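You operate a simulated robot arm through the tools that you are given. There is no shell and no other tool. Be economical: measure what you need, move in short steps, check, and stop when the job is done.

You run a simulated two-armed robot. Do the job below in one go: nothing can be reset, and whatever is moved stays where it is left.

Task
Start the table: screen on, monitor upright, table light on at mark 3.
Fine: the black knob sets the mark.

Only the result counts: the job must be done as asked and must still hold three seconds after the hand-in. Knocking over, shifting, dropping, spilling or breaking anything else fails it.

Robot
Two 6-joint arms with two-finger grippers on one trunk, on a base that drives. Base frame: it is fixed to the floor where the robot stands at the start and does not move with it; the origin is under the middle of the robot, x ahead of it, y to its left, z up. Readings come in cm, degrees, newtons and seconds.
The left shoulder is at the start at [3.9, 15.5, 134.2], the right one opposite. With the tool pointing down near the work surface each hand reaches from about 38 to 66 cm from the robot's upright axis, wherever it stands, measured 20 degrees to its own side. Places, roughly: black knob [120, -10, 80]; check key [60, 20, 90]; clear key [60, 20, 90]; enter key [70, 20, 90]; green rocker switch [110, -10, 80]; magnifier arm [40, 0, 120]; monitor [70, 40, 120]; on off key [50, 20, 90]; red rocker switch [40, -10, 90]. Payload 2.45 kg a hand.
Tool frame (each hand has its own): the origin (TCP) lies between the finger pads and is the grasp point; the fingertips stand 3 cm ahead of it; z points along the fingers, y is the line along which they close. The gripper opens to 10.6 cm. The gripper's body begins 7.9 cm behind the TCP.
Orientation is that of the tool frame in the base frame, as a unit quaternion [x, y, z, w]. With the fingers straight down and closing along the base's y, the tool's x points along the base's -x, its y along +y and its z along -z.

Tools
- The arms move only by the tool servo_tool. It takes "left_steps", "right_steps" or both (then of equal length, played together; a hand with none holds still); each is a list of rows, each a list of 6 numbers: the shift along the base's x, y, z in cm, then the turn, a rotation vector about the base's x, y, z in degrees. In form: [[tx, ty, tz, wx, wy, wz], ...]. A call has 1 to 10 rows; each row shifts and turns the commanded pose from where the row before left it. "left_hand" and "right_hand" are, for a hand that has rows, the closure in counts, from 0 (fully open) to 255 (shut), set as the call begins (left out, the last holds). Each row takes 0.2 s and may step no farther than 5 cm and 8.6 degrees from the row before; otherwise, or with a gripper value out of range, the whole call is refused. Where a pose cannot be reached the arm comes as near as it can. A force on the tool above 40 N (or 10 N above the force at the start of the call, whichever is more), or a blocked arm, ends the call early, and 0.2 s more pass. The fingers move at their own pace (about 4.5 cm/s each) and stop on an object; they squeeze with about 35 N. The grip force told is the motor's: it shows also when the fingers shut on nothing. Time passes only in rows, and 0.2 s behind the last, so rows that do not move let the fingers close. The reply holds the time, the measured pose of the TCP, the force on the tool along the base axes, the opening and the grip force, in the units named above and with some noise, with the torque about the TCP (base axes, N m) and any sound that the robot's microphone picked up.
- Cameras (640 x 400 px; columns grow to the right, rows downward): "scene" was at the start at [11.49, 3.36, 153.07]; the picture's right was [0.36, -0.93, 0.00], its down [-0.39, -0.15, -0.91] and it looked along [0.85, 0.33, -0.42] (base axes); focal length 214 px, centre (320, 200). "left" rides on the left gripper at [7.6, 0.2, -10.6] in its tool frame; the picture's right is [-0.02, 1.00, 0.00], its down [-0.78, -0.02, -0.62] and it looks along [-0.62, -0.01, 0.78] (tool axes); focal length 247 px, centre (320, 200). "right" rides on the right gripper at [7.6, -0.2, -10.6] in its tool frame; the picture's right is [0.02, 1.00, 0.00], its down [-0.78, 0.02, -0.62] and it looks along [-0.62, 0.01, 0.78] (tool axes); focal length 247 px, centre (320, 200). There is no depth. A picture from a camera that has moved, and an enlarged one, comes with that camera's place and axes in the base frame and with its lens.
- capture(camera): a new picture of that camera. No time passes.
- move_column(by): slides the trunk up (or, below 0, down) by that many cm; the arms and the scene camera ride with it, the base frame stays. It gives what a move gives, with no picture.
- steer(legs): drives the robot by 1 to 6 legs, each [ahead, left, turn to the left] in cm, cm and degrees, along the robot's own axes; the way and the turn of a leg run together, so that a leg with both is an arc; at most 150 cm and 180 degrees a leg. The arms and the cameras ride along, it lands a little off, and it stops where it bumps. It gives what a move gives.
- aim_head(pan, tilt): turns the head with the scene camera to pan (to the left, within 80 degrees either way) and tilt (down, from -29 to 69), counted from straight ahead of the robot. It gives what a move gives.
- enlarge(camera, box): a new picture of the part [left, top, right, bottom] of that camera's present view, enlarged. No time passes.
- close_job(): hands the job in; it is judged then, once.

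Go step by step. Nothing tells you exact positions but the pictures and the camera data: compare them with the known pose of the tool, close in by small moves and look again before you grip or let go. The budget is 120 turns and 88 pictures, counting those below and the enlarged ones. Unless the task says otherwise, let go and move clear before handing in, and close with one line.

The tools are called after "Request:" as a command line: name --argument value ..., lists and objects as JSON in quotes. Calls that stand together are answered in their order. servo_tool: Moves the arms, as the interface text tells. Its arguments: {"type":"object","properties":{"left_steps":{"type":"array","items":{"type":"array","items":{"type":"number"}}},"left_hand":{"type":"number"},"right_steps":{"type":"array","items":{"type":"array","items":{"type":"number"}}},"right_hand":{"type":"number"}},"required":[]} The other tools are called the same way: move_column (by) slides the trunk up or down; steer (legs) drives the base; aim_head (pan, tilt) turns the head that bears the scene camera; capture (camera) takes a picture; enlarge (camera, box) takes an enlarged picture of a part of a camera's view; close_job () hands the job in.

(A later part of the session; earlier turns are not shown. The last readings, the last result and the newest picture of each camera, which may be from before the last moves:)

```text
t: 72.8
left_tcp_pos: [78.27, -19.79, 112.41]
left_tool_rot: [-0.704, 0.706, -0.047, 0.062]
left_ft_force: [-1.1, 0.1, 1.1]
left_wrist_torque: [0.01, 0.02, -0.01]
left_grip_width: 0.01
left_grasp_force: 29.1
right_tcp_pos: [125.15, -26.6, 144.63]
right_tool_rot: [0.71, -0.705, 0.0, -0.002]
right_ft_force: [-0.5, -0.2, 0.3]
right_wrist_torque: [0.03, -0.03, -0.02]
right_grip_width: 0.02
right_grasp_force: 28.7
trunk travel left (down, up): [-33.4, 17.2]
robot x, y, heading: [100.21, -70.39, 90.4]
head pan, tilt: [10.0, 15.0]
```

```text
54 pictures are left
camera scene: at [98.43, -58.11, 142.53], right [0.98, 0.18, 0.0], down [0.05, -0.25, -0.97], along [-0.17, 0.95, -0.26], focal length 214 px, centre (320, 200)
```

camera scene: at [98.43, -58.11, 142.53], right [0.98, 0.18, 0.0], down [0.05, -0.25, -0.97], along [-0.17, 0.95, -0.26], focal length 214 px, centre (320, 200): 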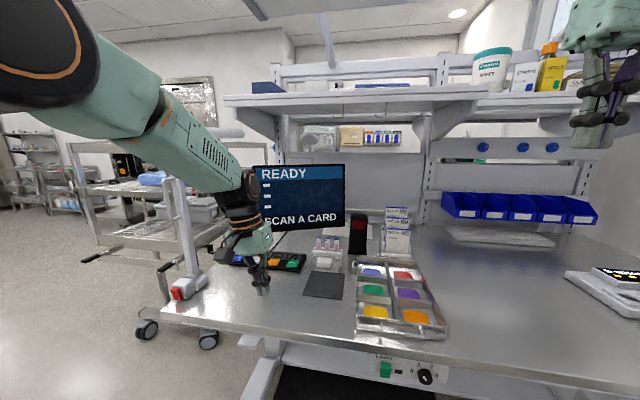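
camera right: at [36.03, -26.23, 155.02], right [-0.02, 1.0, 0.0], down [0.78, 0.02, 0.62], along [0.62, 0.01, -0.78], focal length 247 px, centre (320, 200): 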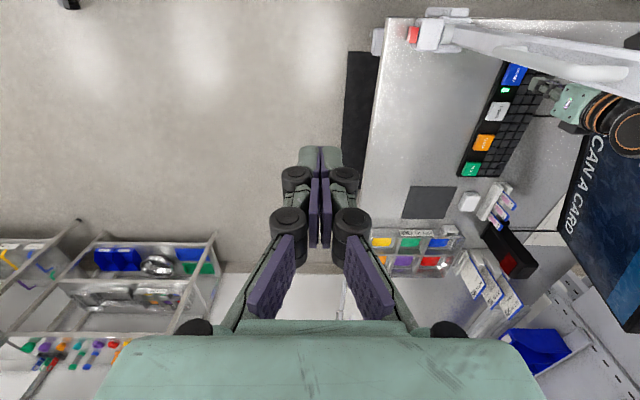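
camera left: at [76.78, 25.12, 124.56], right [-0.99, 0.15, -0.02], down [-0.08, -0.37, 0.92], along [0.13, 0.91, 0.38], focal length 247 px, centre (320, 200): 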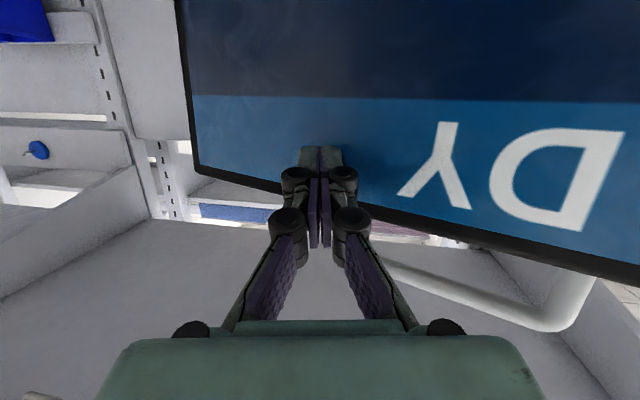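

Request:
enlarge --camera "scene" --box '[240, 150, 368, 230]'

```text
5.00 times, centred on (304, 190) of scene
camera zoom: at [98.43, -58.11, 142.53], right [0.98, 0.18, 0.0], down [0.05, -0.25, -0.97], along [-0.17, 0.95, -0.26], focal length 1072 px, centre (400, 250)
```

zoom: 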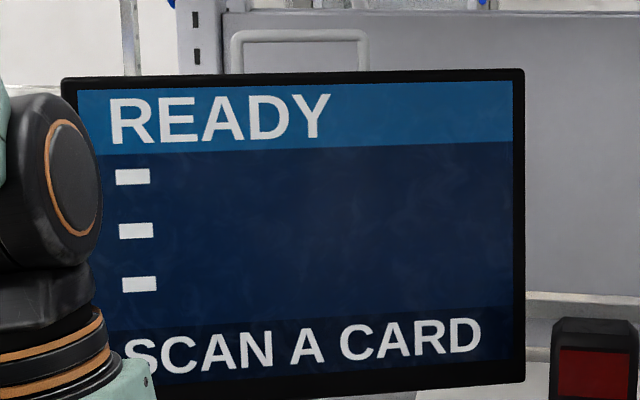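

The monitor now leans back about 5°, with the hinge near z 115, so I overshot. I'll nudge the lower bezel back with the left fingertip angled 45° downward. First I orient the hand, then drive in.

Request:
servo_tool --left_steps '[[0, 3, 0, 7.5, 0, 0], [0, 3, 0, 7.5, 0, 0], [0, 3, 0, 7.5, 0, 0], [0, 3, 0, 7.5, 0, 0], [0, 2, 0, 7.5, 0, 0], [0, 2, 0, 7.5, 0, 0], [0, 0, 0, 0, 0, 0]]'

Request:
steer --legs '[[26, 0, 0]]'

Request:
capture --camera "left"

Request:
capture --camera "scene"

```text
t: 74.4
left_tcp_pos: [78.35, -4.15, 112.34]
left_tool_rot: [-0.63, 0.674, 0.217, 0.319]
left_ft_force: [0.3, -0.1, 0.2]
left_wrist_torque: [0.0, -0.01, -0.02]
left_grip_width: 0.0
left_grasp_force: 28.8
left hand out of reach, approached as far as the arm can: row 6
right_tcp_pos: [125.29, -26.48, 144.57]
right_tool_rot: [0.71, -0.704, 0.0, -0.001]
right_ft_force: [0.4, 0.6, 0.5]
right_wrist_torque: [-0.01, 0.01, -0.01]
right_grip_width: 0.01
right_grasp_force: 28.8
trunk travel left (down, up): [-33.4, 17.2]
robot x, y, heading: [100.4, -69.97, 90.3]
head pan, tilt: [10.0, 15.0]
```

```text
t: 78.3
left_tcp_pos: [78.11, 21.25, 112.86]
left_tool_rot: [-0.629, 0.673, 0.218, 0.321]
left_ft_force: [0.3, -0.5, -1.1]
left_wrist_torque: [0.02, -0.01, 0.0]
left_grip_width: 0.0
left_grasp_force: 28.5
right_tcp_pos: [125.03, -1.18, 144.79]
right_tool_rot: [0.711, -0.704, -0.002, -0.004]
right_ft_force: [-0.3, -0.5, 0.4]
right_wrist_torque: [0.06, -0.01, 0.03]
right_grip_width: 0.02
right_grasp_force: 28.2
trunk travel left (down, up): [-33.4, 17.2]
robot x, y, heading: [99.93, -43.74, 90.4]
head pan, tilt: [10.0, 15.0]
```

```text
52 pictures are left
camera left: at [76.2, 8.52, 114.86], right [-0.99, 0.13, -0.09], down [-0.08, 0.12, 0.99], along [0.14, 0.98, -0.11], focal length 247 px, centre (320, 200)
```

left: 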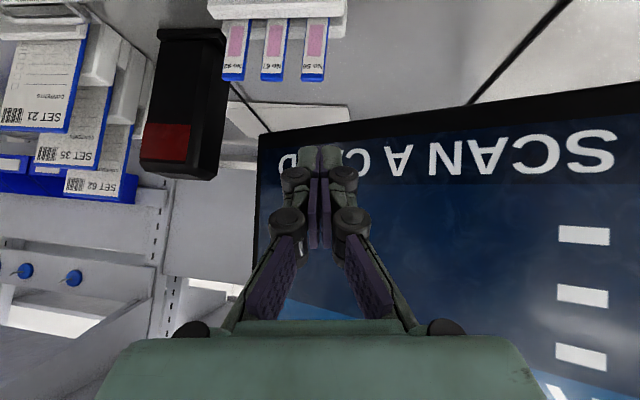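

```text
51 pictures are left
camera scene: at [98.31, -32.43, 142.58], right [0.98, 0.18, 0.0], down [0.05, -0.25, -0.97], along [-0.18, 0.95, -0.25], focal length 214 px, centre (320, 200)
```

scene: 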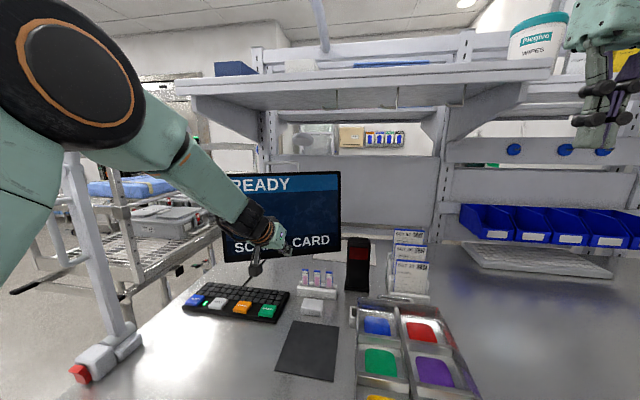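

Good view. The lower bezel edge is near (80, 43, 100), and I'll approach at x≈75.6, tip z≈102.5, clear of the vials.

Request:
servo_tool --left_steps '[[-1.5, 4, -2, 0, 0, 0], [-1.5, 4, -2, 0, 0, 0], [0, 3, -2, 0, 0, 0], [0, 2, -2, 0, 0, 0], [0, 0, 0, 0, 0, 0]]'

Request:
capture --camera "left"

Request:
capture --camera "scene"

```text
t: 79.5
left_tcp_pos: [74.76, 34.86, 104.6]
left_tool_rot: [-0.631, 0.673, 0.216, 0.32]
left_ft_force: [0.4, 0.3, -0.4]
left_wrist_torque: [-0.01, -0.04, -0.04]
left_grip_width: 0.0
left_grasp_force: 28.9
right_tcp_pos: [124.73, -0.49, 144.66]
right_tool_rot: [0.711, -0.704, 0.0, -0.002]
right_ft_force: [0.5, 0.0, -0.1]
right_wrist_torque: [0.0, -0.05, -0.02]
right_grip_width: 0.0
right_grasp_force: 28.2
trunk travel left (down, up): [-33.4, 17.2]
robot x, y, heading: [99.92, -44.09, 90.5]
head pan, tilt: [10.0, 15.0]
```

```text
50 pictures are left
camera left: at [72.89, 22.12, 106.62], right [-0.99, 0.13, -0.1], down [-0.08, 0.12, 0.99], along [0.14, 0.98, -0.11], focal length 247 px, centre (320, 200)
```

left: 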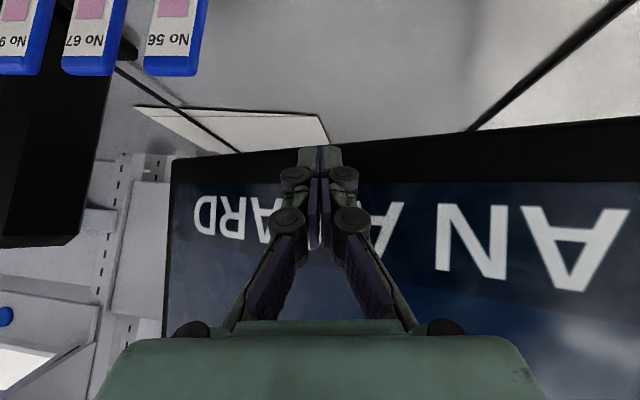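

```text
49 pictures are left
camera scene: at [98.05, -31.83, 142.51], right [0.98, 0.18, 0.0], down [0.05, -0.26, -0.97], along [-0.18, 0.95, -0.26], focal length 214 px, centre (320, 200)
```

scene: 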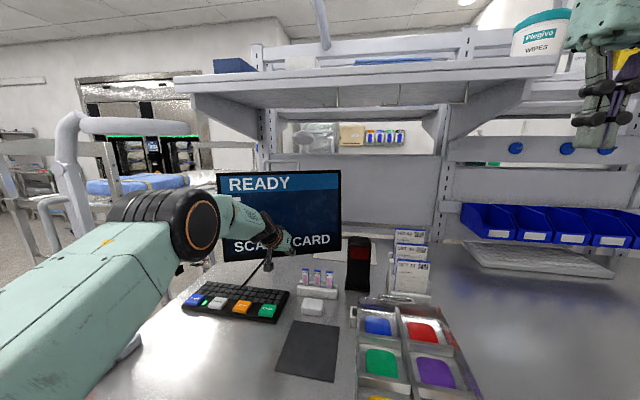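

Closing in on the lower bezel with small steps.

Request:
servo_tool --left_steps '[[0, 1, 0, 0, 0, 0], [0, 1, 0, 0, 0, 0], [0, 0.7, 0, 0, 0, 0], [0, 0.6, 0, 0, 0, 0], [0, 0, 0, 0, 0, 0]]'

```text
t: 80.7
left_tcp_pos: [75.19, 38.13, 104.51]
left_tool_rot: [-0.63, 0.673, 0.217, 0.319]
left_ft_force: [3.7, -7.4, -5.9]
left_wrist_torque: [-0.27, -0.12, -0.06]
left_grip_width: 0.02
left_grasp_force: 28.6
right_tcp_pos: [124.9, -0.52, 144.66]
right_tool_rot: [0.71, -0.704, 0.0, -0.003]
right_ft_force: [0.2, -0.4, -0.4]
right_wrist_torque: [0.02, -0.02, 0.02]
right_grip_width: 0.02
right_grasp_force: 29.1
trunk travel left (down, up): [-33.4, 17.2]
robot x, y, heading: [99.88, -44.0, 90.6]
head pan, tilt: [10.0, 15.0]
```

Contact made (about 10 N). Measuring the tilt before continuing.

Request:
enlarge --camera "scene" --box '[208, 158, 360, 268]'

```text
3.64 times, centred on (284, 213) of scene
camera zoom: at [98.25, -31.87, 142.52], right [0.98, 0.18, 0.0], down [0.05, -0.25, -0.97], along [-0.18, 0.95, -0.26], focal length 780 px, centre (451, 153)
```

zoom: 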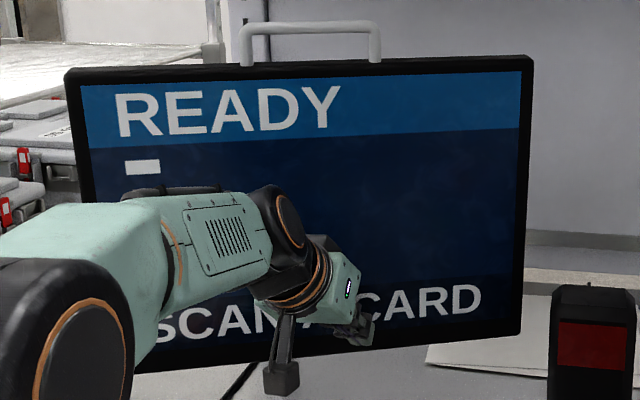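

By this measure it's upright within about 1°. I'll retract, drive back and verify.

Request:
servo_tool --left_steps '[[0, -2, 0, 0, 0, 0], [0, -4, 1, 0, 0, 0], [0, -4, 2, 0, 0, 0], [0, -4, 2, 0, 0, 0]]'

Request:
steer --legs '[[-26, 0, 0]]'

Request:
servo_tool --left_steps '[[2, -3, 1, -8, 0, 0], [2, -3, 1, -8, 0, 0], [2, -3, 1, -8, 0, 0], [2, -3, 1, -8, 0, 0], [2, -3, 1, -8, 0, 0], [2, -2, 0, -4, 0, 0]]'

Request:
capture --camera "scene"

```text
t: 81.7
left_tcp_pos: [75.23, 23.83, 109.59]
left_tool_rot: [-0.63, 0.673, 0.219, 0.321]
left_ft_force: [-0.1, 0.3, 0.9]
left_wrist_torque: [-0.02, -0.01, 0.02]
left_grip_width: 0.0
left_grasp_force: 29.1
right_tcp_pos: [124.94, -0.67, 144.82]
right_tool_rot: [0.71, -0.704, -0.001, -0.003]
right_ft_force: [0.5, -0.1, 0.0]
right_wrist_torque: [0.04, -0.02, -0.02]
right_grip_width: 0.0
right_grasp_force: 28.5
trunk travel left (down, up): [-33.4, 17.2]
robot x, y, heading: [99.75, -44.0, 90.6]
head pan, tilt: [10.0, 15.0]
```

```text
t: 85.6
left_tcp_pos: [75.4, -1.59, 109.36]
left_tool_rot: [-0.63, 0.674, 0.217, 0.319]
left_ft_force: [-0.4, 0.2, 0.3]
left_wrist_torque: [0.03, 0.0, -0.02]
left_grip_width: 0.0
left_grasp_force: 28.8
right_tcp_pos: [125.36, -26.03, 144.58]
right_tool_rot: [0.71, -0.704, 0.001, -0.002]
right_ft_force: [-0.7, 0.0, -0.3]
right_wrist_torque: [0.02, 0.03, -0.01]
right_grip_width: 0.0
right_grasp_force: 28.4
trunk travel left (down, up): [-33.4, 17.2]
robot x, y, heading: [100.0, -69.78, 90.4]
head pan, tilt: [10.0, 15.0]
```

```text
t: 87.0
left_tcp_pos: [87.49, -18.84, 114.7]
left_tool_rot: [-0.704, 0.706, -0.052, 0.062]
left_ft_force: [0.2, 0.0, 0.6]
left_wrist_torque: [0.03, -0.01, -0.02]
left_grip_width: 0.01
left_grasp_force: 28.7
right_tcp_pos: [125.15, -26.47, 144.69]
right_tool_rot: [0.709, -0.705, 0.0, -0.003]
right_ft_force: [-0.9, -0.6, -0.5]
right_wrist_torque: [0.04, -0.02, 0.0]
right_grip_width: 0.01
right_grasp_force: 29.0
trunk travel left (down, up): [-33.4, 17.2]
robot x, y, heading: [100.1, -70.12, 90.4]
head pan, tilt: [10.0, 15.0]
```

```text
47 pictures are left
camera scene: at [98.39, -57.95, 142.54], right [0.98, 0.18, 0.0], down [0.05, -0.25, -0.97], along [-0.17, 0.95, -0.26], focal length 214 px, centre (320, 200)
```

scene: 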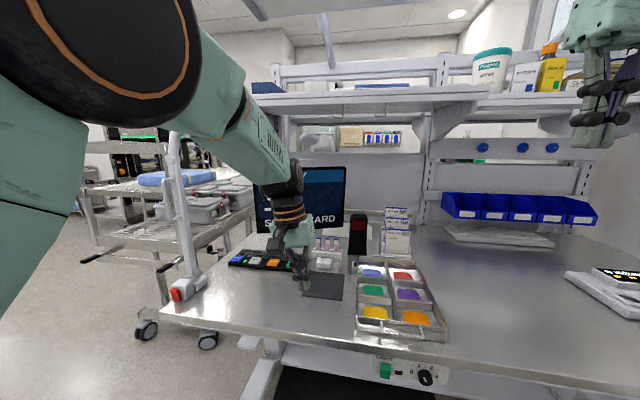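

Wrong side for the view, so I'll swing the left hand outward instead.

Request:
servo_tool --left_steps '[[-4, -1, 0, 0, 0, 0], [-4, -1, 0, 0, 0, 0], [-4, -1, 0, 0, 0, 0], [-4, -1, 0, 0, 0, 0], [-4, -1, 0, 0, 0, 0], [0, 0, 0, 0, 0, 0]]'

Request:
enlarge --camera "scene" --box '[240, 150, 368, 230]'

```text
t: 88.4
left_tcp_pos: [67.54, -23.56, 114.52]
left_tool_rot: [-0.704, 0.706, -0.051, 0.061]
left_ft_force: [0.3, -0.6, 0.3]
left_wrist_torque: [0.0, 0.04, -0.03]
left_grip_width: 0.0
left_grasp_force: 28.6
right_tcp_pos: [125.46, -26.3, 144.68]
right_tool_rot: [0.709, -0.705, -0.001, -0.002]
right_ft_force: [-0.2, 0.0, -0.7]
right_wrist_torque: [0.03, 0.01, -0.01]
right_grip_width: 0.0
right_grasp_force: 28.3
trunk travel left (down, up): [-33.4, 17.2]
robot x, y, heading: [100.35, -69.87, 90.2]
head pan, tilt: [10.0, 15.0]
```

```text
5.00 times, centred on (304, 190) of scene
camera zoom: at [98.61, -57.85, 142.54], right [0.98, 0.18, 0.0], down [0.05, -0.25, -0.97], along [-0.17, 0.95, -0.26], focal length 1072 px, centre (400, 250)
```

zoom: 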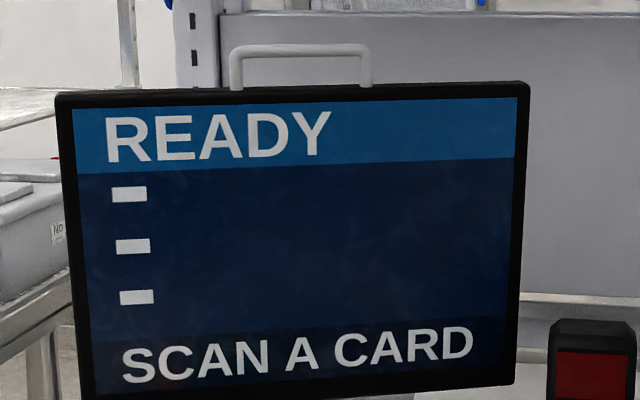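

The right edge analysis gives about 2.5° forward, which I may fine-tune later. Now the light panel: shift right, raise the left hand, and lower the trunk for a better look.

Request:
servo_tool --left_steps '[[0, -1, 4, 0, 0, 0], [0, -1, 4, 0, 0, 0], [0, -1, 4, 0, 0, 0], [0, -1, 4, 0, 0, 0], [0, 0, 4, 0, 0, 0]]'

Request:
steer --legs '[[0, -10, 0]]'

Request:
move_column --by -25

Request:
aim_head --pan -5 --tilt 30

Request:
capture --camera "scene"

```text
t: 89.6
left_tcp_pos: [67.23, -26.26, 134.66]
left_tool_rot: [-0.703, 0.707, -0.051, 0.061]
left_ft_force: [0.2, -1.1, -0.4]
left_wrist_torque: [0.09, -0.01, 0.02]
left_grip_width: 0.02
left_grasp_force: 28.7
left hand out of reach, approached as far as the arm can: row 3, 4
right_tcp_pos: [125.2, -26.42, 144.66]
right_tool_rot: [0.71, -0.704, 0.0, -0.003]
right_ft_force: [-0.4, -0.8, -0.3]
right_wrist_torque: [0.0, 0.03, 0.01]
right_grip_width: 0.0
right_grasp_force: 28.0
trunk travel left (down, up): [-33.4, 17.2]
robot x, y, heading: [100.06, -70.1, 90.2]
head pan, tilt: [10.0, 15.0]
```

```text
t: 91.5
left_tcp_pos: [77.16, -25.88, 134.45]
left_tool_rot: [-0.703, 0.707, -0.051, 0.06]
left_ft_force: [0.0, 0.5, -0.3]
left_wrist_torque: [0.02, 0.01, 0.02]
left_grip_width: 0.0
left_grasp_force: 28.8
right_tcp_pos: [135.22, -26.0, 144.55]
right_tool_rot: [0.71, -0.704, -0.001, -0.002]
right_ft_force: [1.0, 0.4, -0.5]
right_wrist_torque: [-0.02, 0.01, 0.03]
right_grip_width: 0.0
right_grasp_force: 28.4
trunk travel left (down, up): [-33.4, 17.2]
robot x, y, heading: [110.59, -69.94, 90.3]
head pan, tilt: [10.0, 15.0]
```

```text
t: 94.1
left_tcp_pos: [77.09, -26.09, 109.44]
left_tool_rot: [-0.704, 0.706, -0.051, 0.061]
left_ft_force: [-0.7, -0.6, -0.2]
left_wrist_torque: [-0.01, -0.04, -0.02]
left_grip_width: 0.0
left_grasp_force: 28.5
right_tcp_pos: [135.0, -26.21, 119.67]
right_tool_rot: [0.71, -0.705, 0.0, -0.003]
right_ft_force: [0.2, -0.2, -0.2]
right_wrist_torque: [0.0, -0.02, 0.01]
right_grip_width: 0.0
right_grasp_force: 28.7
trunk travel left (down, up): [-8.4, 42.2]
robot x, y, heading: [110.34, -69.8, 90.4]
head pan, tilt: [10.0, 15.0]
```

```text
t: 94.9
left_tcp_pos: [77.11, -25.92, 109.58]
left_tool_rot: [-0.703, 0.707, -0.051, 0.061]
left_ft_force: [-0.7, 0.0, 0.8]
left_wrist_torque: [0.02, -0.02, 0.01]
left_grip_width: 0.0
left_grasp_force: 28.7
right_tcp_pos: [135.12, -26.11, 119.61]
right_tool_rot: [0.709, -0.705, 0.0, -0.002]
right_ft_force: [-0.1, -0.9, 0.0]
right_wrist_torque: [0.02, -0.01, 0.01]
right_grip_width: 0.01
right_grasp_force: 28.6
trunk travel left (down, up): [-8.4, 42.2]
robot x, y, heading: [110.16, -70.1, 90.3]
head pan, tilt: [-5.0, 30.0]
```

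```text
45 pictures are left
camera scene: at [111.09, -57.81, 115.09], right [1.0, -0.08, 0.0], down [-0.04, -0.5, -0.87], along [0.07, 0.86, -0.5], focal length 214 px, centre (320, 200)
```

scene: 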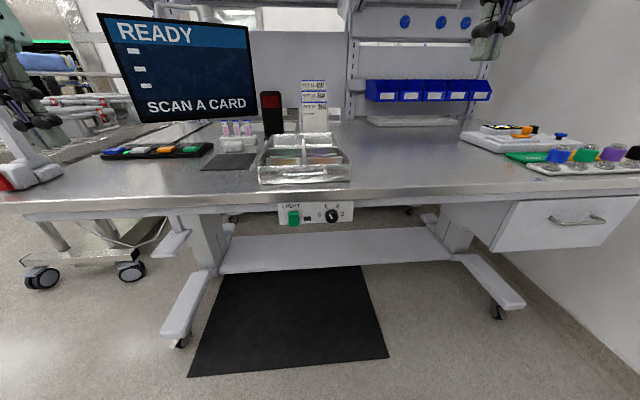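

Knob face near (118, -11.3, 83.2) and rocker near (108, -11.4, 83.3). Zooming on the panel.

Request:
enlarge --camera "scene" --box '[272, 190, 368, 250]'

```text
6.67 times, centred on (320, 220) of scene
camera zoom: at [111.09, -57.81, 115.09], right [1.0, -0.08, 0.0], down [-0.04, -0.5, -0.87], along [0.07, 0.86, -0.5], focal length 1430 px, centre (320, 67)
```

zoom: 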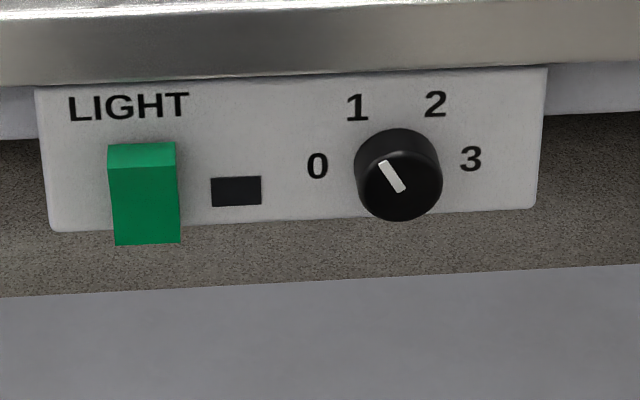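

The knob pointer is at mark 1, so mark 3 is 120° clockwise. The rocker's lower half is proud and its indicator is dark. I'll bring the right hand to horizontal in front of the rocker.

Request:
servo_tool --right_steps '[[-2.7, 0.4, -3.8, 8.6, 0, 0], [-2.7, 0.4, -3.8, 8.6, 0, 0], [-2.7, 0.4, -3.8, 8.6, 0, 0], [-2.7, 0.4, -3.8, 8.6, 0, 0], [-2.7, 0.4, -3.8, 8.6, 0, 0], [-2.7, 0.4, -3.8, 8.6, 0, 0], [-2.7, 0.4, -3.8, 8.6, 0, 0], [-2.7, 0.4, -3.8, 8.6, 0, 0], [-2.7, 0.4, -3.8, 8.6, 0, 0], [-2.7, 0.4, -3.7, 8.6, 0, 0]]'

Request:
servo_tool --right_steps '[[0, 0, 0, 4, 0, 0], [0, 0, 0, 0, 0, 0]]'

Request:
capture --camera "right"

Request:
capture --camera "scene"

```text
t: 97.1
left_tcp_pos: [77.1, -26.08, 109.54]
left_tool_rot: [-0.703, 0.707, -0.051, 0.062]
left_ft_force: [-0.1, -0.5, 0.7]
left_wrist_torque: [0.02, 0.0, 0.02]
left_grip_width: 0.0
left_grasp_force: 28.5
right_tcp_pos: [122.72, -8.59, 100.9]
right_tool_rot: [0.578, -0.556, -0.477, -0.36]
right_ft_force: [0.1, 0.2, -0.5]
right_wrist_torque: [-0.01, 0.02, 0.03]
right_grip_width: 0.0
right_grasp_force: 28.7
right hand out of reach, approached as far as the arm can: row 1, 2, 3, 4, 5, 6, 7, 8, 9, 10
trunk travel left (down, up): [-8.4, 42.2]
robot x, y, heading: [110.38, -70.1, 90.4]
head pan, tilt: [-5.0, 30.0]
```

```text
t: 97.7
left_tcp_pos: [76.94, -25.58, 109.37]
left_tool_rot: [-0.703, 0.707, -0.052, 0.06]
left_ft_force: [0.4, 0.5, 0.0]
left_wrist_torque: [-0.07, -0.04, -0.04]
left_grip_width: 0.01
left_grasp_force: 28.5
right_tcp_pos: [122.62, -8.82, 102.6]
right_tool_rot: [0.573, -0.539, -0.493, -0.371]
right_ft_force: [-0.3, -0.1, -0.4]
right_wrist_torque: [0.0, 0.03, -0.02]
right_grip_width: 0.01
right_grasp_force: 29.2
right hand out of reach, approached as far as the arm can: row 1
trunk travel left (down, up): [-8.4, 42.2]
robot x, y, heading: [110.54, -70.01, 89.9]
head pan, tilt: [-5.0, 30.0]
```

```text
43 pictures are left
camera right: at [123.89, -21.0, 97.6], right [-0.99, -0.15, 0.09], down [0.14, -0.4, 0.91], along [-0.1, 0.91, 0.41], focal length 247 px, centre (320, 200)
```

right: 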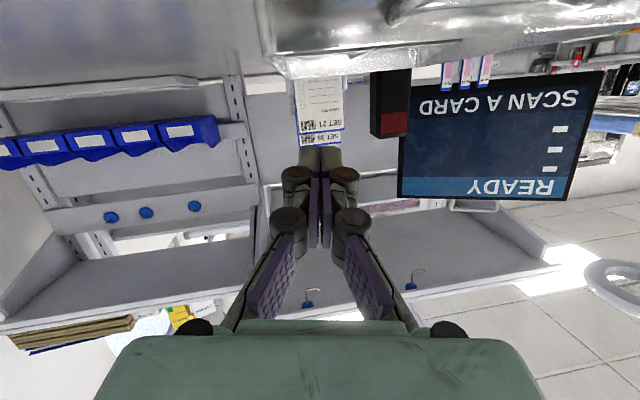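

```text
42 pictures are left
camera scene: at [111.07, -57.59, 115.07], right [1.0, -0.08, 0.0], down [-0.04, -0.5, -0.87], along [0.07, 0.86, -0.5], focal length 214 px, centre (320, 200)
```

scene: 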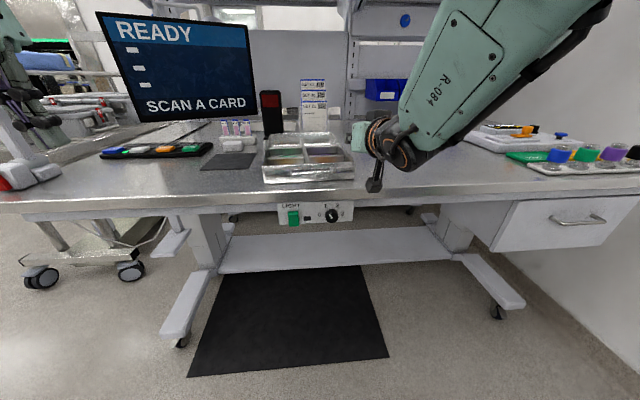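

The arm took a compromised path over the table front, and the tray may have been brushed. I'll check it closely before moving.

Request:
enlarge --camera "scene" --box '[192, 110, 400, 240]'

```text
3.08 times, centred on (296, 175) of scene
camera zoom: at [111.07, -57.59, 115.07], right [1.0, -0.08, 0.0], down [-0.04, -0.5, -0.87], along [0.07, 0.86, -0.5], focal length 660 px, centre (394, 277)
```

zoom: 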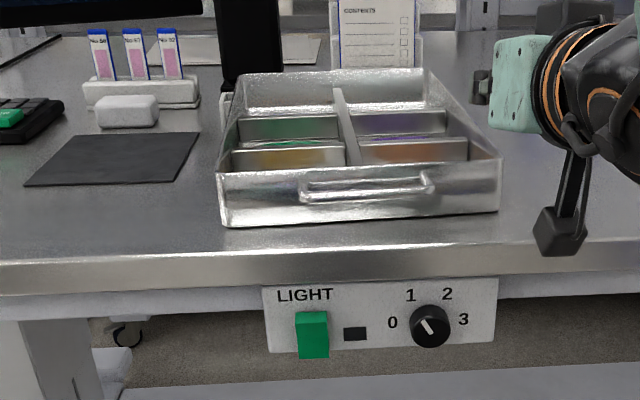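

On comparison nothing seems displaced. Horizontal pointing needs the hand about 68 cm ahead of the axis, so I back off 15 cm and lower the trunk to bring the shoulder near panel height.

Request:
steer --legs '[[-17, 0, 0]]'

Request:
move_column --by -8

Request:
servo_tool --right_steps '[[0, 0, 0, 0, 0, 0], [0, 0, 0, 0, 0, 0]]'

Request:
capture --camera "scene"

```text
t: 100.4
left_tcp_pos: [77.3, -42.57, 109.34]
left_tool_rot: [-0.703, 0.706, -0.052, 0.061]
left_ft_force: [-0.7, -0.1, 0.4]
left_wrist_torque: [0.02, 0.01, 0.01]
left_grip_width: 0.0
left_grasp_force: 28.9
right_tcp_pos: [122.68, -26.09, 103.84]
right_tool_rot: [0.571, -0.533, -0.496, -0.379]
right_ft_force: [-0.2, -0.1, -0.5]
right_wrist_torque: [0.03, 0.01, -0.02]
right_grip_width: 0.0
right_grasp_force: 28.1
trunk travel left (down, up): [-8.4, 42.2]
robot x, y, heading: [110.44, -87.03, 90.2]
head pan, tilt: [-5.0, 30.0]
```

```text
t: 101.6
left_tcp_pos: [77.24, -42.55, 101.49]
left_tool_rot: [-0.703, 0.707, -0.052, 0.06]
left_ft_force: [-1.0, 0.1, 0.6]
left_wrist_torque: [0.0, -0.02, 0.01]
left_grip_width: 0.0
left_grasp_force: 28.6
right_tcp_pos: [122.78, -26.11, 95.98]
right_tool_rot: [0.57, -0.534, -0.497, -0.378]
right_ft_force: [0.1, -0.1, -0.9]
right_wrist_torque: [-0.02, 0.0, 0.0]
right_grip_width: 0.0
right_grasp_force: 28.9
trunk travel left (down, up): [-0.4, 50.2]
robot x, y, heading: [110.67, -86.87, 90.2]
head pan, tilt: [-5.0, 30.0]
```

```text
t: 102.2
left_tcp_pos: [77.27, -42.62, 101.48]
left_tool_rot: [-0.702, 0.707, -0.053, 0.06]
left_ft_force: [-0.1, 0.1, -0.1]
left_wrist_torque: [0.03, 0.02, 0.01]
left_grip_width: 0.0
left_grasp_force: 28.6
right_tcp_pos: [122.82, -25.9, 95.95]
right_tool_rot: [0.569, -0.535, -0.497, -0.379]
right_ft_force: [-0.1, 0.2, 0.0]
right_wrist_torque: [0.0, 0.0, 0.01]
right_grip_width: 0.0
right_grasp_force: 28.6
trunk travel left (down, up): [-0.4, 50.2]
robot x, y, heading: [110.87, -86.72, 90.3]
head pan, tilt: [-5.0, 30.0]
```

```text
40 pictures are left
camera scene: at [111.23, -74.84, 107.23], right [1.0, -0.08, 0.0], down [-0.04, -0.5, -0.87], along [0.07, 0.86, -0.5], focal length 214 px, centre (320, 200)
```

scene: 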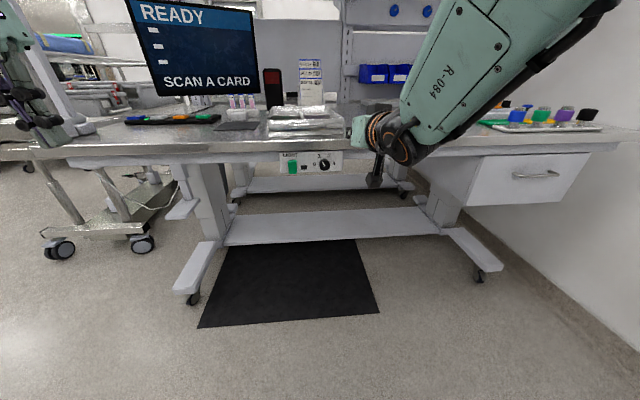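

Now I straighten the tool (about 13° up, 9° right) and move to in front of the rocker.

Request:
servo_tool --right_steps '[[-2.4, 1, -2.4, 2.1, 0, -1.6], [-2.4, 1, -2.4, 2.1, 0, -1.6], [-2.4, 1, -2.4, 2.1, 0, -1.6], [-2.4, 1, -2.4, 2.1, 0, -1.6], [-2.4, 1, -2.4, 2.1, 0, -1.6], [-2.4, 1, -2.3, 2.1, 0, -1.6], [0, 0, 0, 0, 0, 0]]'

Request:
capture --camera "right"

Request:
capture --camera "scene"

```text
t: 103.8
left_tcp_pos: [77.22, -42.58, 101.58]
left_tool_rot: [-0.702, 0.707, -0.052, 0.06]
left_ft_force: [0.4, 0.6, -0.3]
left_wrist_torque: [-0.01, -0.01, -0.01]
left_grip_width: 0.0
left_grasp_force: 28.3
right_tcp_pos: [121.9, -24.56, 98.9]
right_tool_rot: [-0.54, 0.547, 0.524, 0.368]
right_ft_force: [-0.3, -0.3, -0.6]
right_wrist_torque: [0.02, 0.01, -0.01]
right_grip_width: 0.0
right_grasp_force: 29.0
right hand out of reach, approached as far as the arm can: row 1, 2, 3, 4, 5, 6
trunk travel left (down, up): [-0.4, 50.2]
robot x, y, heading: [110.29, -86.97, 90.2]
head pan, tilt: [-5.0, 30.0]
```

```text
39 pictures are left
camera right: at [122.62, -36.51, 93.32], right [-0.98, -0.13, 0.15], down [0.2, -0.44, 0.87], along [-0.05, 0.89, 0.46], focal length 247 px, centre (320, 200)
```

right: 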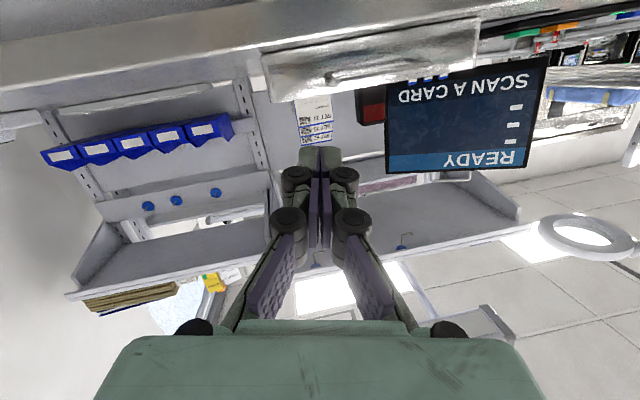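

```text
38 pictures are left
camera scene: at [111.2, -74.85, 107.23], right [1.0, -0.08, 0.0], down [-0.04, -0.5, -0.87], along [0.07, 0.86, -0.5], focal length 214 px, centre (320, 200)
```

scene: 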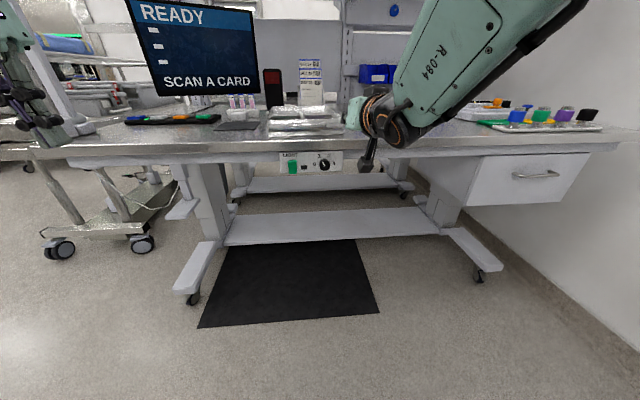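

The arm is folded too tightly here, so I back off 10 cm more, line the shoulder up with the knob, and then extend.

Request:
steer --legs '[[-11, 8, 0]]'

Request:
servo_tool --right_steps '[[0, 4, 0, 0, 0, 0], [0, 4, 0, 0, 0, 0], [0, 3, 0, 0, 0, 0], [0, 0, 0, 0, 0, 0]]'

Request:
servo_tool --right_steps '[[-0.5, 0, -3, 0, 0, 0], [-0.5, 0, -3, 0, 0, 0], [-0.5, 0, -3, 0, 0, 0], [-0.5, 0, -3, 0, 0, 0], [0, 0, 0, 0, 0, 0]]'

```text
t: 105.9
left_tcp_pos: [69.65, -53.46, 101.68]
left_tool_rot: [-0.703, 0.707, -0.051, 0.06]
left_ft_force: [0.2, 0.5, 0.3]
left_wrist_torque: [-0.01, 0.04, 0.03]
left_grip_width: 0.02
left_grasp_force: 29.2
right_tcp_pos: [113.87, -35.75, 98.97]
right_tool_rot: [0.544, -0.542, -0.52, -0.373]
right_ft_force: [0.7, 0.3, -0.1]
right_wrist_torque: [-0.01, -0.01, -0.02]
right_grip_width: 0.0
right_grasp_force: 28.4
trunk travel left (down, up): [-0.4, 50.2]
robot x, y, heading: [102.58, -98.28, 90.2]
head pan, tilt: [-5.0, 30.0]
```

```text
t: 106.9
left_tcp_pos: [69.47, -53.57, 101.62]
left_tool_rot: [-0.702, 0.707, -0.051, 0.061]
left_ft_force: [0.4, -1.0, 0.6]
left_wrist_torque: [0.04, 0.01, -0.02]
left_grip_width: 0.0
left_grasp_force: 28.6
right_tcp_pos: [113.73, -24.61, 98.96]
right_tool_rot: [0.545, -0.542, -0.52, -0.372]
right_ft_force: [0.2, 0.2, 0.4]
right_wrist_torque: [0.0, 0.03, 0.0]
right_grip_width: 0.02
right_grasp_force: 28.7
trunk travel left (down, up): [-0.4, 50.2]
robot x, y, heading: [102.34, -98.0, 90.4]
head pan, tilt: [-5.0, 30.0]
```

```text
t: 108.1
left_tcp_pos: [69.46, -53.6, 101.61]
left_tool_rot: [-0.703, 0.707, -0.051, 0.061]
left_ft_force: [-0.1, -0.5, 0.8]
left_wrist_torque: [0.02, -0.06, -0.04]
left_grip_width: 0.01
left_grasp_force: 28.7
right_tcp_pos: [116.77, -22.7, 90.44]
right_tool_rot: [0.553, -0.538, -0.523, -0.363]
right_ft_force: [-0.1, -0.3, 0.2]
right_wrist_torque: [0.0, 0.03, -0.03]
right_grip_width: 0.0
right_grasp_force: 28.5
right hand out of reach, approached as far as the arm can: row 1, 2, 3, 4
trunk travel left (down, up): [-0.4, 50.2]
robot x, y, heading: [102.76, -98.25, 90.1]
head pan, tilt: [-5.0, 30.0]
```

Still borderline; the arm wants more extension. I'll extend a little while descending in front of the panel.

Request:
servo_tool --right_steps '[[0, 2.5, 0, 0, 0, 0], [0, 2.5, 0, 0, 0, 0], [0, 1, -1.5, 0, 0, 0], [0, 0, -1.5, 0, 0, 0], [0, 0, -1.5, 0, 0, 0], [0, 0, -1.5, 0, 0, 0], [0, 0, 0, 0, 0, 0]]'

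Request:
capture --camera "scene"

```text
t: 109.7
left_tcp_pos: [69.54, -53.65, 101.63]
left_tool_rot: [-0.703, 0.707, -0.051, 0.061]
left_ft_force: [0.4, 0.2, -0.1]
left_wrist_torque: [0.02, -0.01, -0.01]
left_grip_width: 0.0
left_grasp_force: 28.7
right_tcp_pos: [117.3, -16.51, 84.86]
right_tool_rot: [0.548, -0.539, -0.522, -0.369]
right_ft_force: [-0.3, -0.1, 0.9]
right_wrist_torque: [0.0, 0.01, 0.01]
right_grip_width: 0.0
right_grasp_force: 28.7
right hand out of reach, approached as far as the arm can: row 6
trunk travel left (down, up): [-0.4, 50.2]
robot x, y, heading: [102.15, -97.82, 89.8]
head pan, tilt: [-5.0, 30.0]
```

```text
37 pictures are left
camera scene: at [103.15, -86.2, 107.24], right [1.0, -0.08, 0.0], down [-0.04, -0.5, -0.87], along [0.07, 0.86, -0.5], focal length 214 px, centre (320, 200)
```

scene: 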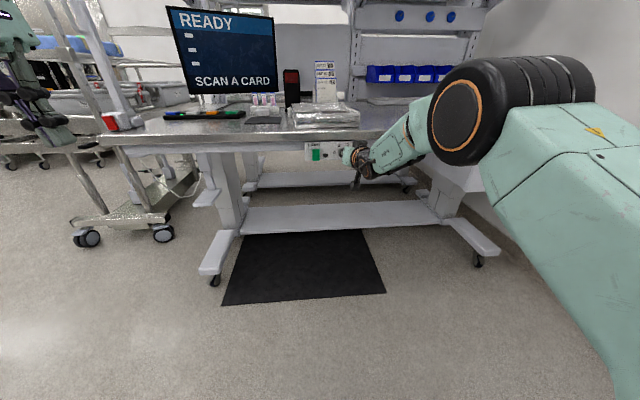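

Now straightening the tool in place.

Request:
servo_tool --right_steps '[[0, 0, 0, 0, -2.5, -3.3], [0, 0, 0, 0, -2.5, -3.3], [0, 0, 0, 0, -2.5, -3.3], [0, 0, 0, 2.5, 0, 0], [0, 0, 0, 2.5, 0, 0], [0, 0, 0, 2.5, 0, 0], [0, 0, 0, 2.5, 0, 0], [0, 0, 0, 0, 0, 0]]'

Request:
capture --camera "right"

```text
t: 111.5
left_tcp_pos: [69.51, -53.51, 101.74]
left_tool_rot: [-0.702, 0.707, -0.052, 0.061]
left_ft_force: [0.3, -0.2, 0.5]
left_wrist_torque: [-0.03, 0.03, 0.0]
left_grip_width: 0.0
left_grasp_force: 28.6
right_tcp_pos: [119.66, -15.01, 85.33]
right_tool_rot: [-0.517, 0.49, 0.569, 0.411]
right_ft_force: [-0.3, -5.0, 0.1]
right_wrist_torque: [-0.04, 0.03, 0.01]
right_grip_width: 0.01
right_grasp_force: 29.0
right hand out of reach, approached as far as the arm can: row 1, 2, 3, 5, 6, 7
trunk travel left (down, up): [-0.4, 50.2]
robot x, y, heading: [102.54, -98.26, 90.1]
head pan, tilt: [-5.0, 30.0]
```

```text
36 pictures are left
camera right: at [120.67, -25.77, 77.86], right [-0.98, -0.18, 0.11], down [0.2, -0.58, 0.79], along [-0.08, 0.79, 0.61], focal length 247 px, centre (320, 200)
```

right: 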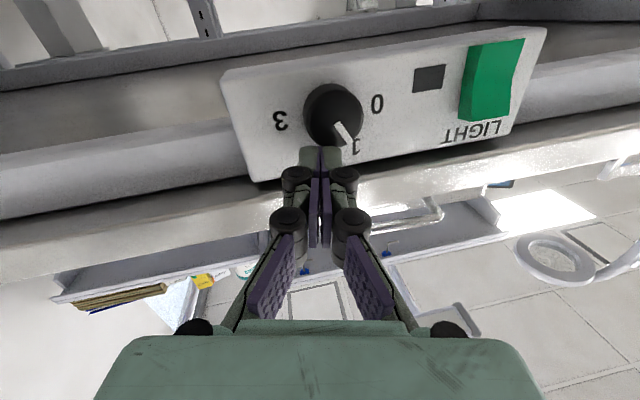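

Level now, but a 5 N contact appeared and a 10° yaw remains. I'll back away 8 cm with the base and re-extend while correcting yaw.

Request:
servo_tool --right_steps '[[0, -1.5, 0, 0, 0, 0]]'

Request:
steer --legs '[[-9, 0, 0]]'

Request:
servo_tool --right_steps '[[0, 3, 0, 0, 0, 0], [-0.5, 3, -0.5, 0, 0, 0], [-0.5, 0, -0.5, 0, -2, -3.5], [0, 0, -0.5, 0, -2, -3.5], [0, 0, -0.5, 0, -2, -3.5], [0, 0, 0, 0, 0, 0]]'

Request:
capture --camera "right"

```text
t: 111.9
left_tcp_pos: [69.41, -53.69, 101.56]
left_tool_rot: [-0.703, 0.707, -0.051, 0.06]
left_ft_force: [0.6, -0.5, -0.8]
left_wrist_torque: [0.06, 0.0, -0.02]
left_grip_width: 0.0
left_grasp_force: 28.4
right_tcp_pos: [120.05, -16.37, 85.54]
right_tool_rot: [-0.517, 0.49, 0.569, 0.411]
right_ft_force: [-0.1, -0.9, 0.1]
right_wrist_torque: [-0.03, 0.02, 0.01]
right_grip_width: 0.02
right_grasp_force: 28.7
right hand out of reach, approached as far as the arm can: row 1
trunk travel left (down, up): [-0.4, 50.2]
robot x, y, heading: [102.4, -98.01, 90.3]
head pan, tilt: [-5.0, 30.0]
```

```text
t: 113.7
left_tcp_pos: [69.37, -62.34, 101.46]
left_tool_rot: [-0.703, 0.707, -0.051, 0.06]
left_ft_force: [0.0, 0.8, -0.4]
left_wrist_torque: [0.03, -0.04, -0.03]
left_grip_width: 0.01
left_grasp_force: 28.6
right_tcp_pos: [119.9, -25.06, 85.28]
right_tool_rot: [-0.519, 0.49, 0.568, 0.41]
right_ft_force: [0.9, 0.0, 0.0]
right_wrist_torque: [-0.02, -0.01, -0.03]
right_grip_width: 0.0
right_grasp_force: 28.7
trunk travel left (down, up): [-0.4, 50.2]
robot x, y, heading: [102.76, -107.67, 90.5]
head pan, tilt: [-5.0, 30.0]
```

```text
t: 115.1
left_tcp_pos: [69.49, -62.35, 101.45]
left_tool_rot: [-0.703, 0.707, -0.051, 0.059]
left_ft_force: [0.1, -0.1, -0.2]
left_wrist_torque: [-0.04, 0.0, 0.03]
left_grip_width: 0.02
left_grasp_force: 28.6
right_tcp_pos: [119.47, -17.63, 82.5]
right_tool_rot: [0.525, -0.516, -0.509, -0.446]
right_ft_force: [-0.1, 0.9, -1.1]
right_wrist_torque: [0.05, 0.0, 0.0]
right_grip_width: 0.0
right_grasp_force: 29.2
right hand out of reach, approached as far as the arm can: row 3, 4, 5
trunk travel left (down, up): [-0.4, 50.2]
robot x, y, heading: [102.33, -107.34, 90.3]
head pan, tilt: [-5.0, 30.0]
```

```text
35 pictures are left
camera right: at [119.86, -28.99, 75.69], right [-1.0, -0.07, 0.04], down [0.07, -0.55, 0.83], along [-0.04, 0.83, 0.55], focal length 247 px, centre (320, 200)
```

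right: 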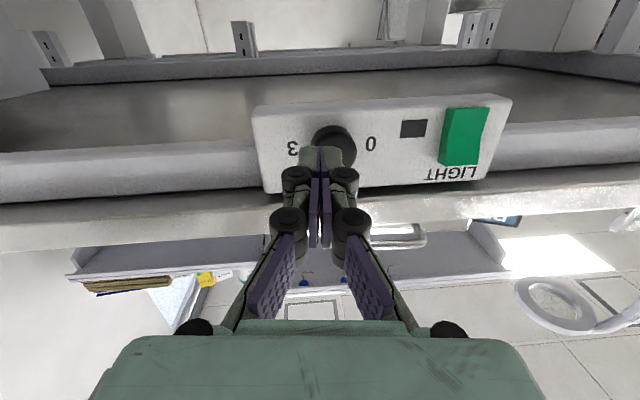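

Tool is now nearly square to the panel. Moving sideways to the rocker's lower half.

Request:
servo_tool --right_steps '[[-3, 0, 0, 0, 0, 0], [-3, 0, -0.2, 0, 0, 0], [-3, 0, -0.2, 0, 0, 0], [-2.4, 0, -0.2, 0, 0, 0], [0, 0, 0, 0, 0, 0]]'

Request:
capture --camera "right"

```text
t: 116.3
left_tcp_pos: [69.61, -62.44, 101.64]
left_tool_rot: [-0.703, 0.707, -0.052, 0.06]
left_ft_force: [0.9, 0.2, -0.2]
left_wrist_torque: [0.0, 0.02, -0.01]
left_grip_width: 0.0
left_grasp_force: 29.3
right_tcp_pos: [114.45, -18.53, 82.02]
right_tool_rot: [0.536, -0.524, -0.499, -0.434]
right_ft_force: [0.5, 0.3, -0.4]
right_wrist_torque: [0.0, -0.01, 0.04]
right_grip_width: 0.0
right_grasp_force: 28.7
right hand out of reach, approached as far as the arm can: row 1, 2, 3, 4
trunk travel left (down, up): [-0.4, 50.2]
robot x, y, heading: [102.61, -107.53, 90.2]
head pan, tilt: [-5.0, 30.0]
```

```text
34 pictures are left
camera right: at [114.97, -29.94, 75.68], right [-1.0, -0.07, 0.04], down [0.07, -0.52, 0.85], along [-0.04, 0.85, 0.52], focal length 247 px, centre (320, 200)
```

right: 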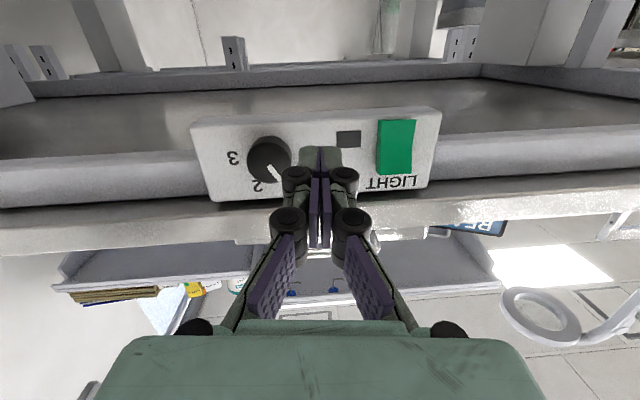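

The arm is at its fold limit sideways, so I use the base for the last 6 cm.

Request:
steer --legs '[[0, 6.3, 0]]'

Request:
capture --camera "right"

```text
t: 117.4
left_tcp_pos: [65.71, -62.27, 101.22]
left_tool_rot: [-0.703, 0.706, -0.055, 0.062]
left_ft_force: [-1.5, -0.3, -0.9]
left_wrist_torque: [-0.06, -0.19, -0.03]
left_grip_width: 0.0
left_grasp_force: 28.0
right_tcp_pos: [110.83, -18.32, 81.99]
right_tool_rot: [0.537, -0.524, -0.496, -0.437]
right_ft_force: [-1.2, -0.1, -0.4]
right_wrist_torque: [0.02, 0.01, -0.15]
right_grip_width: 0.01
right_grasp_force: 28.8
trunk travel left (down, up): [-0.4, 50.2]
robot x, y, heading: [100.01, -107.52, 90.3]
head pan, tilt: [-5.0, 30.0]
stopped in leg 1: the robot was blocked; the commanded pose is now the measured one
```

```text
33 pictures are left
camera right: at [111.43, -29.78, 75.61], right [-1.0, -0.07, 0.03], down [0.06, -0.51, 0.86], along [-0.05, 0.85, 0.52], focal length 247 px, centre (320, 200)
```

right: 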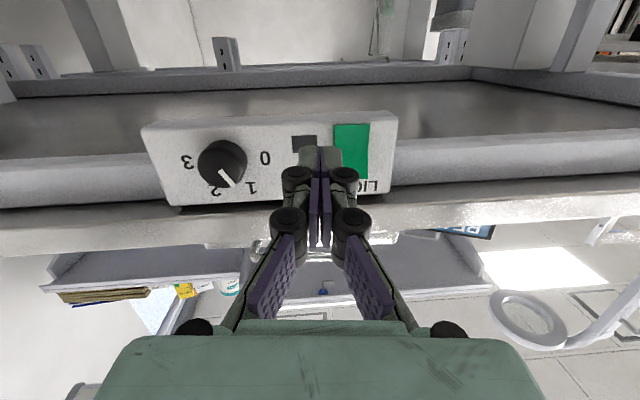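

The base bumped something on its left. I'll ease off and look.

Request:
steer --legs '[[0, -2, 0]]'

Request:
aim_head --pan 80 --tilt 55

Request:
capture --camera "scene"

```text
t: 118.3
left_tcp_pos: [68.38, -62.29, 101.5]
left_tool_rot: [-0.703, 0.707, -0.051, 0.059]
left_ft_force: [-0.5, -0.3, -0.2]
left_wrist_torque: [-0.01, -0.06, 0.0]
left_grip_width: 0.02
left_grasp_force: 28.8
right_tcp_pos: [113.45, -18.33, 81.92]
right_tool_rot: [0.536, -0.525, -0.497, -0.435]
right_ft_force: [0.4, -0.5, -0.9]
right_wrist_torque: [0.04, -0.04, -0.02]
right_grip_width: 0.02
right_grasp_force: 28.1
trunk travel left (down, up): [-0.4, 50.2]
robot x, y, heading: [102.03, -107.15, 90.4]
head pan, tilt: [-5.0, 30.0]
```

```text
t: 119.9
left_tcp_pos: [68.47, -62.36, 101.59]
left_tool_rot: [-0.702, 0.708, -0.052, 0.059]
left_ft_force: [-0.6, 1.1, -0.5]
left_wrist_torque: [-0.03, 0.01, 0.01]
left_grip_width: 0.01
left_grasp_force: 29.1
right_tcp_pos: [113.57, -18.44, 81.88]
right_tool_rot: [0.536, -0.526, -0.498, -0.434]
right_ft_force: [0.1, 1.3, 0.3]
right_wrist_torque: [-0.04, 0.0, -0.01]
right_grip_width: 0.02
right_grasp_force: 28.6
trunk travel left (down, up): [-0.4, 50.2]
robot x, y, heading: [101.98, -107.12, 90.3]
head pan, tilt: [80.0, 55.0]
```

```text
32 pictures are left
camera scene: at [94.81, -103.17, 103.63], right [0.17, 0.99, 0.0], down [0.81, -0.14, -0.57], along [-0.57, 0.1, -0.82], focal length 214 px, centre (320, 200)
```

scene: 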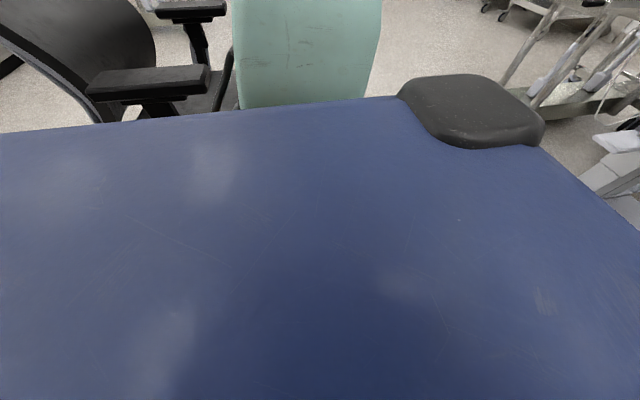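

The chair is close on the left, so no more leftward driving here. For the rocker I can let the tool pitch down about 20°, which frees the arm to move left.

Request:
servo_tool --right_steps '[[-0.8, 0, 0.3, -5, 0, 0], [-1.2, 0, 0.3, -5, 0, 0], [-1.2, 0, 0.3, -5, 0, 0], [-1.2, 0, 0.3, -5, 0, 0], [-1, 0, 0, 0, 0, 0], [0, 0, 0, 0, 0, 0]]'

Request:
capture --camera "right"

```text
t: 121.3
left_tcp_pos: [68.25, -62.43, 101.6]
left_tool_rot: [-0.703, 0.707, -0.051, 0.06]
left_ft_force: [-0.3, 0.3, -0.7]
left_wrist_torque: [-0.01, 0.02, 0.0]
left_grip_width: 0.01
left_grasp_force: 28.9
right_tcp_pos: [109.75, -20.24, 82.27]
right_tool_rot: [-0.571, 0.589, 0.422, 0.384]
right_ft_force: [0.4, -0.1, 0.6]
right_wrist_torque: [-0.01, -0.03, 0.02]
right_grip_width: 0.0
right_grasp_force: 28.9
right hand out of reach, approached as far as the arm can: row 2, 3, 4
trunk travel left (down, up): [-0.4, 50.2]
robot x, y, heading: [101.94, -107.67, 90.2]
head pan, tilt: [80.0, 55.0]
```

```text
31 pictures are left
camera right: at [109.73, -32.85, 78.65], right [-1.0, -0.02, 0.04], down [0.04, -0.31, 0.95], along [0.0, 0.95, 0.31], focal length 247 px, centre (320, 200)
```

right: 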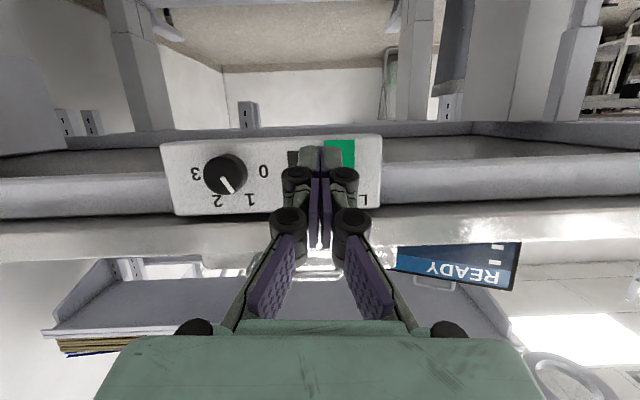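

Tip at (109.7, -17.4, 81.2). A small shift left and up, then press forward.

Request:
servo_tool --right_steps '[[-1, 1, 0.3, 0, 0, 0], [-0.9, 1.5, 0.3, 0, 0, 0], [0, 1, 0, 0, 0, 0], [0, 0, 0, 0, 0, 0]]'

Request:
capture --camera "right"

```text
t: 122.3
left_tcp_pos: [68.47, -62.42, 101.62]
left_tool_rot: [-0.702, 0.708, -0.051, 0.06]
left_ft_force: [0.3, -0.6, -0.5]
left_wrist_torque: [0.03, 0.03, 0.02]
left_grip_width: 0.0
left_grasp_force: 28.8
right_tcp_pos: [108.85, -20.65, 82.97]
right_tool_rot: [-0.571, 0.59, 0.422, 0.385]
right_ft_force: [0.1, -0.2, 0.0]
right_wrist_torque: [-0.01, 0.04, 0.03]
right_grip_width: 0.01
right_grasp_force: 28.4
right hand out of reach, approached as far as the arm can: row 1, 2, 3
trunk travel left (down, up): [-0.4, 50.2]
robot x, y, heading: [102.21, -107.41, 90.4]
head pan, tilt: [80.0, 55.0]
```

```text
30 pictures are left
camera right: at [108.75, -33.21, 79.44], right [-1.0, -0.02, 0.04], down [0.04, -0.31, 0.95], along [0.0, 0.95, 0.31], focal length 247 px, centre (320, 200)
```

right: 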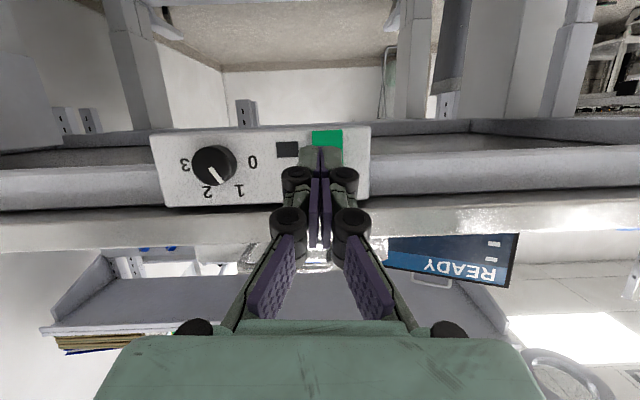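

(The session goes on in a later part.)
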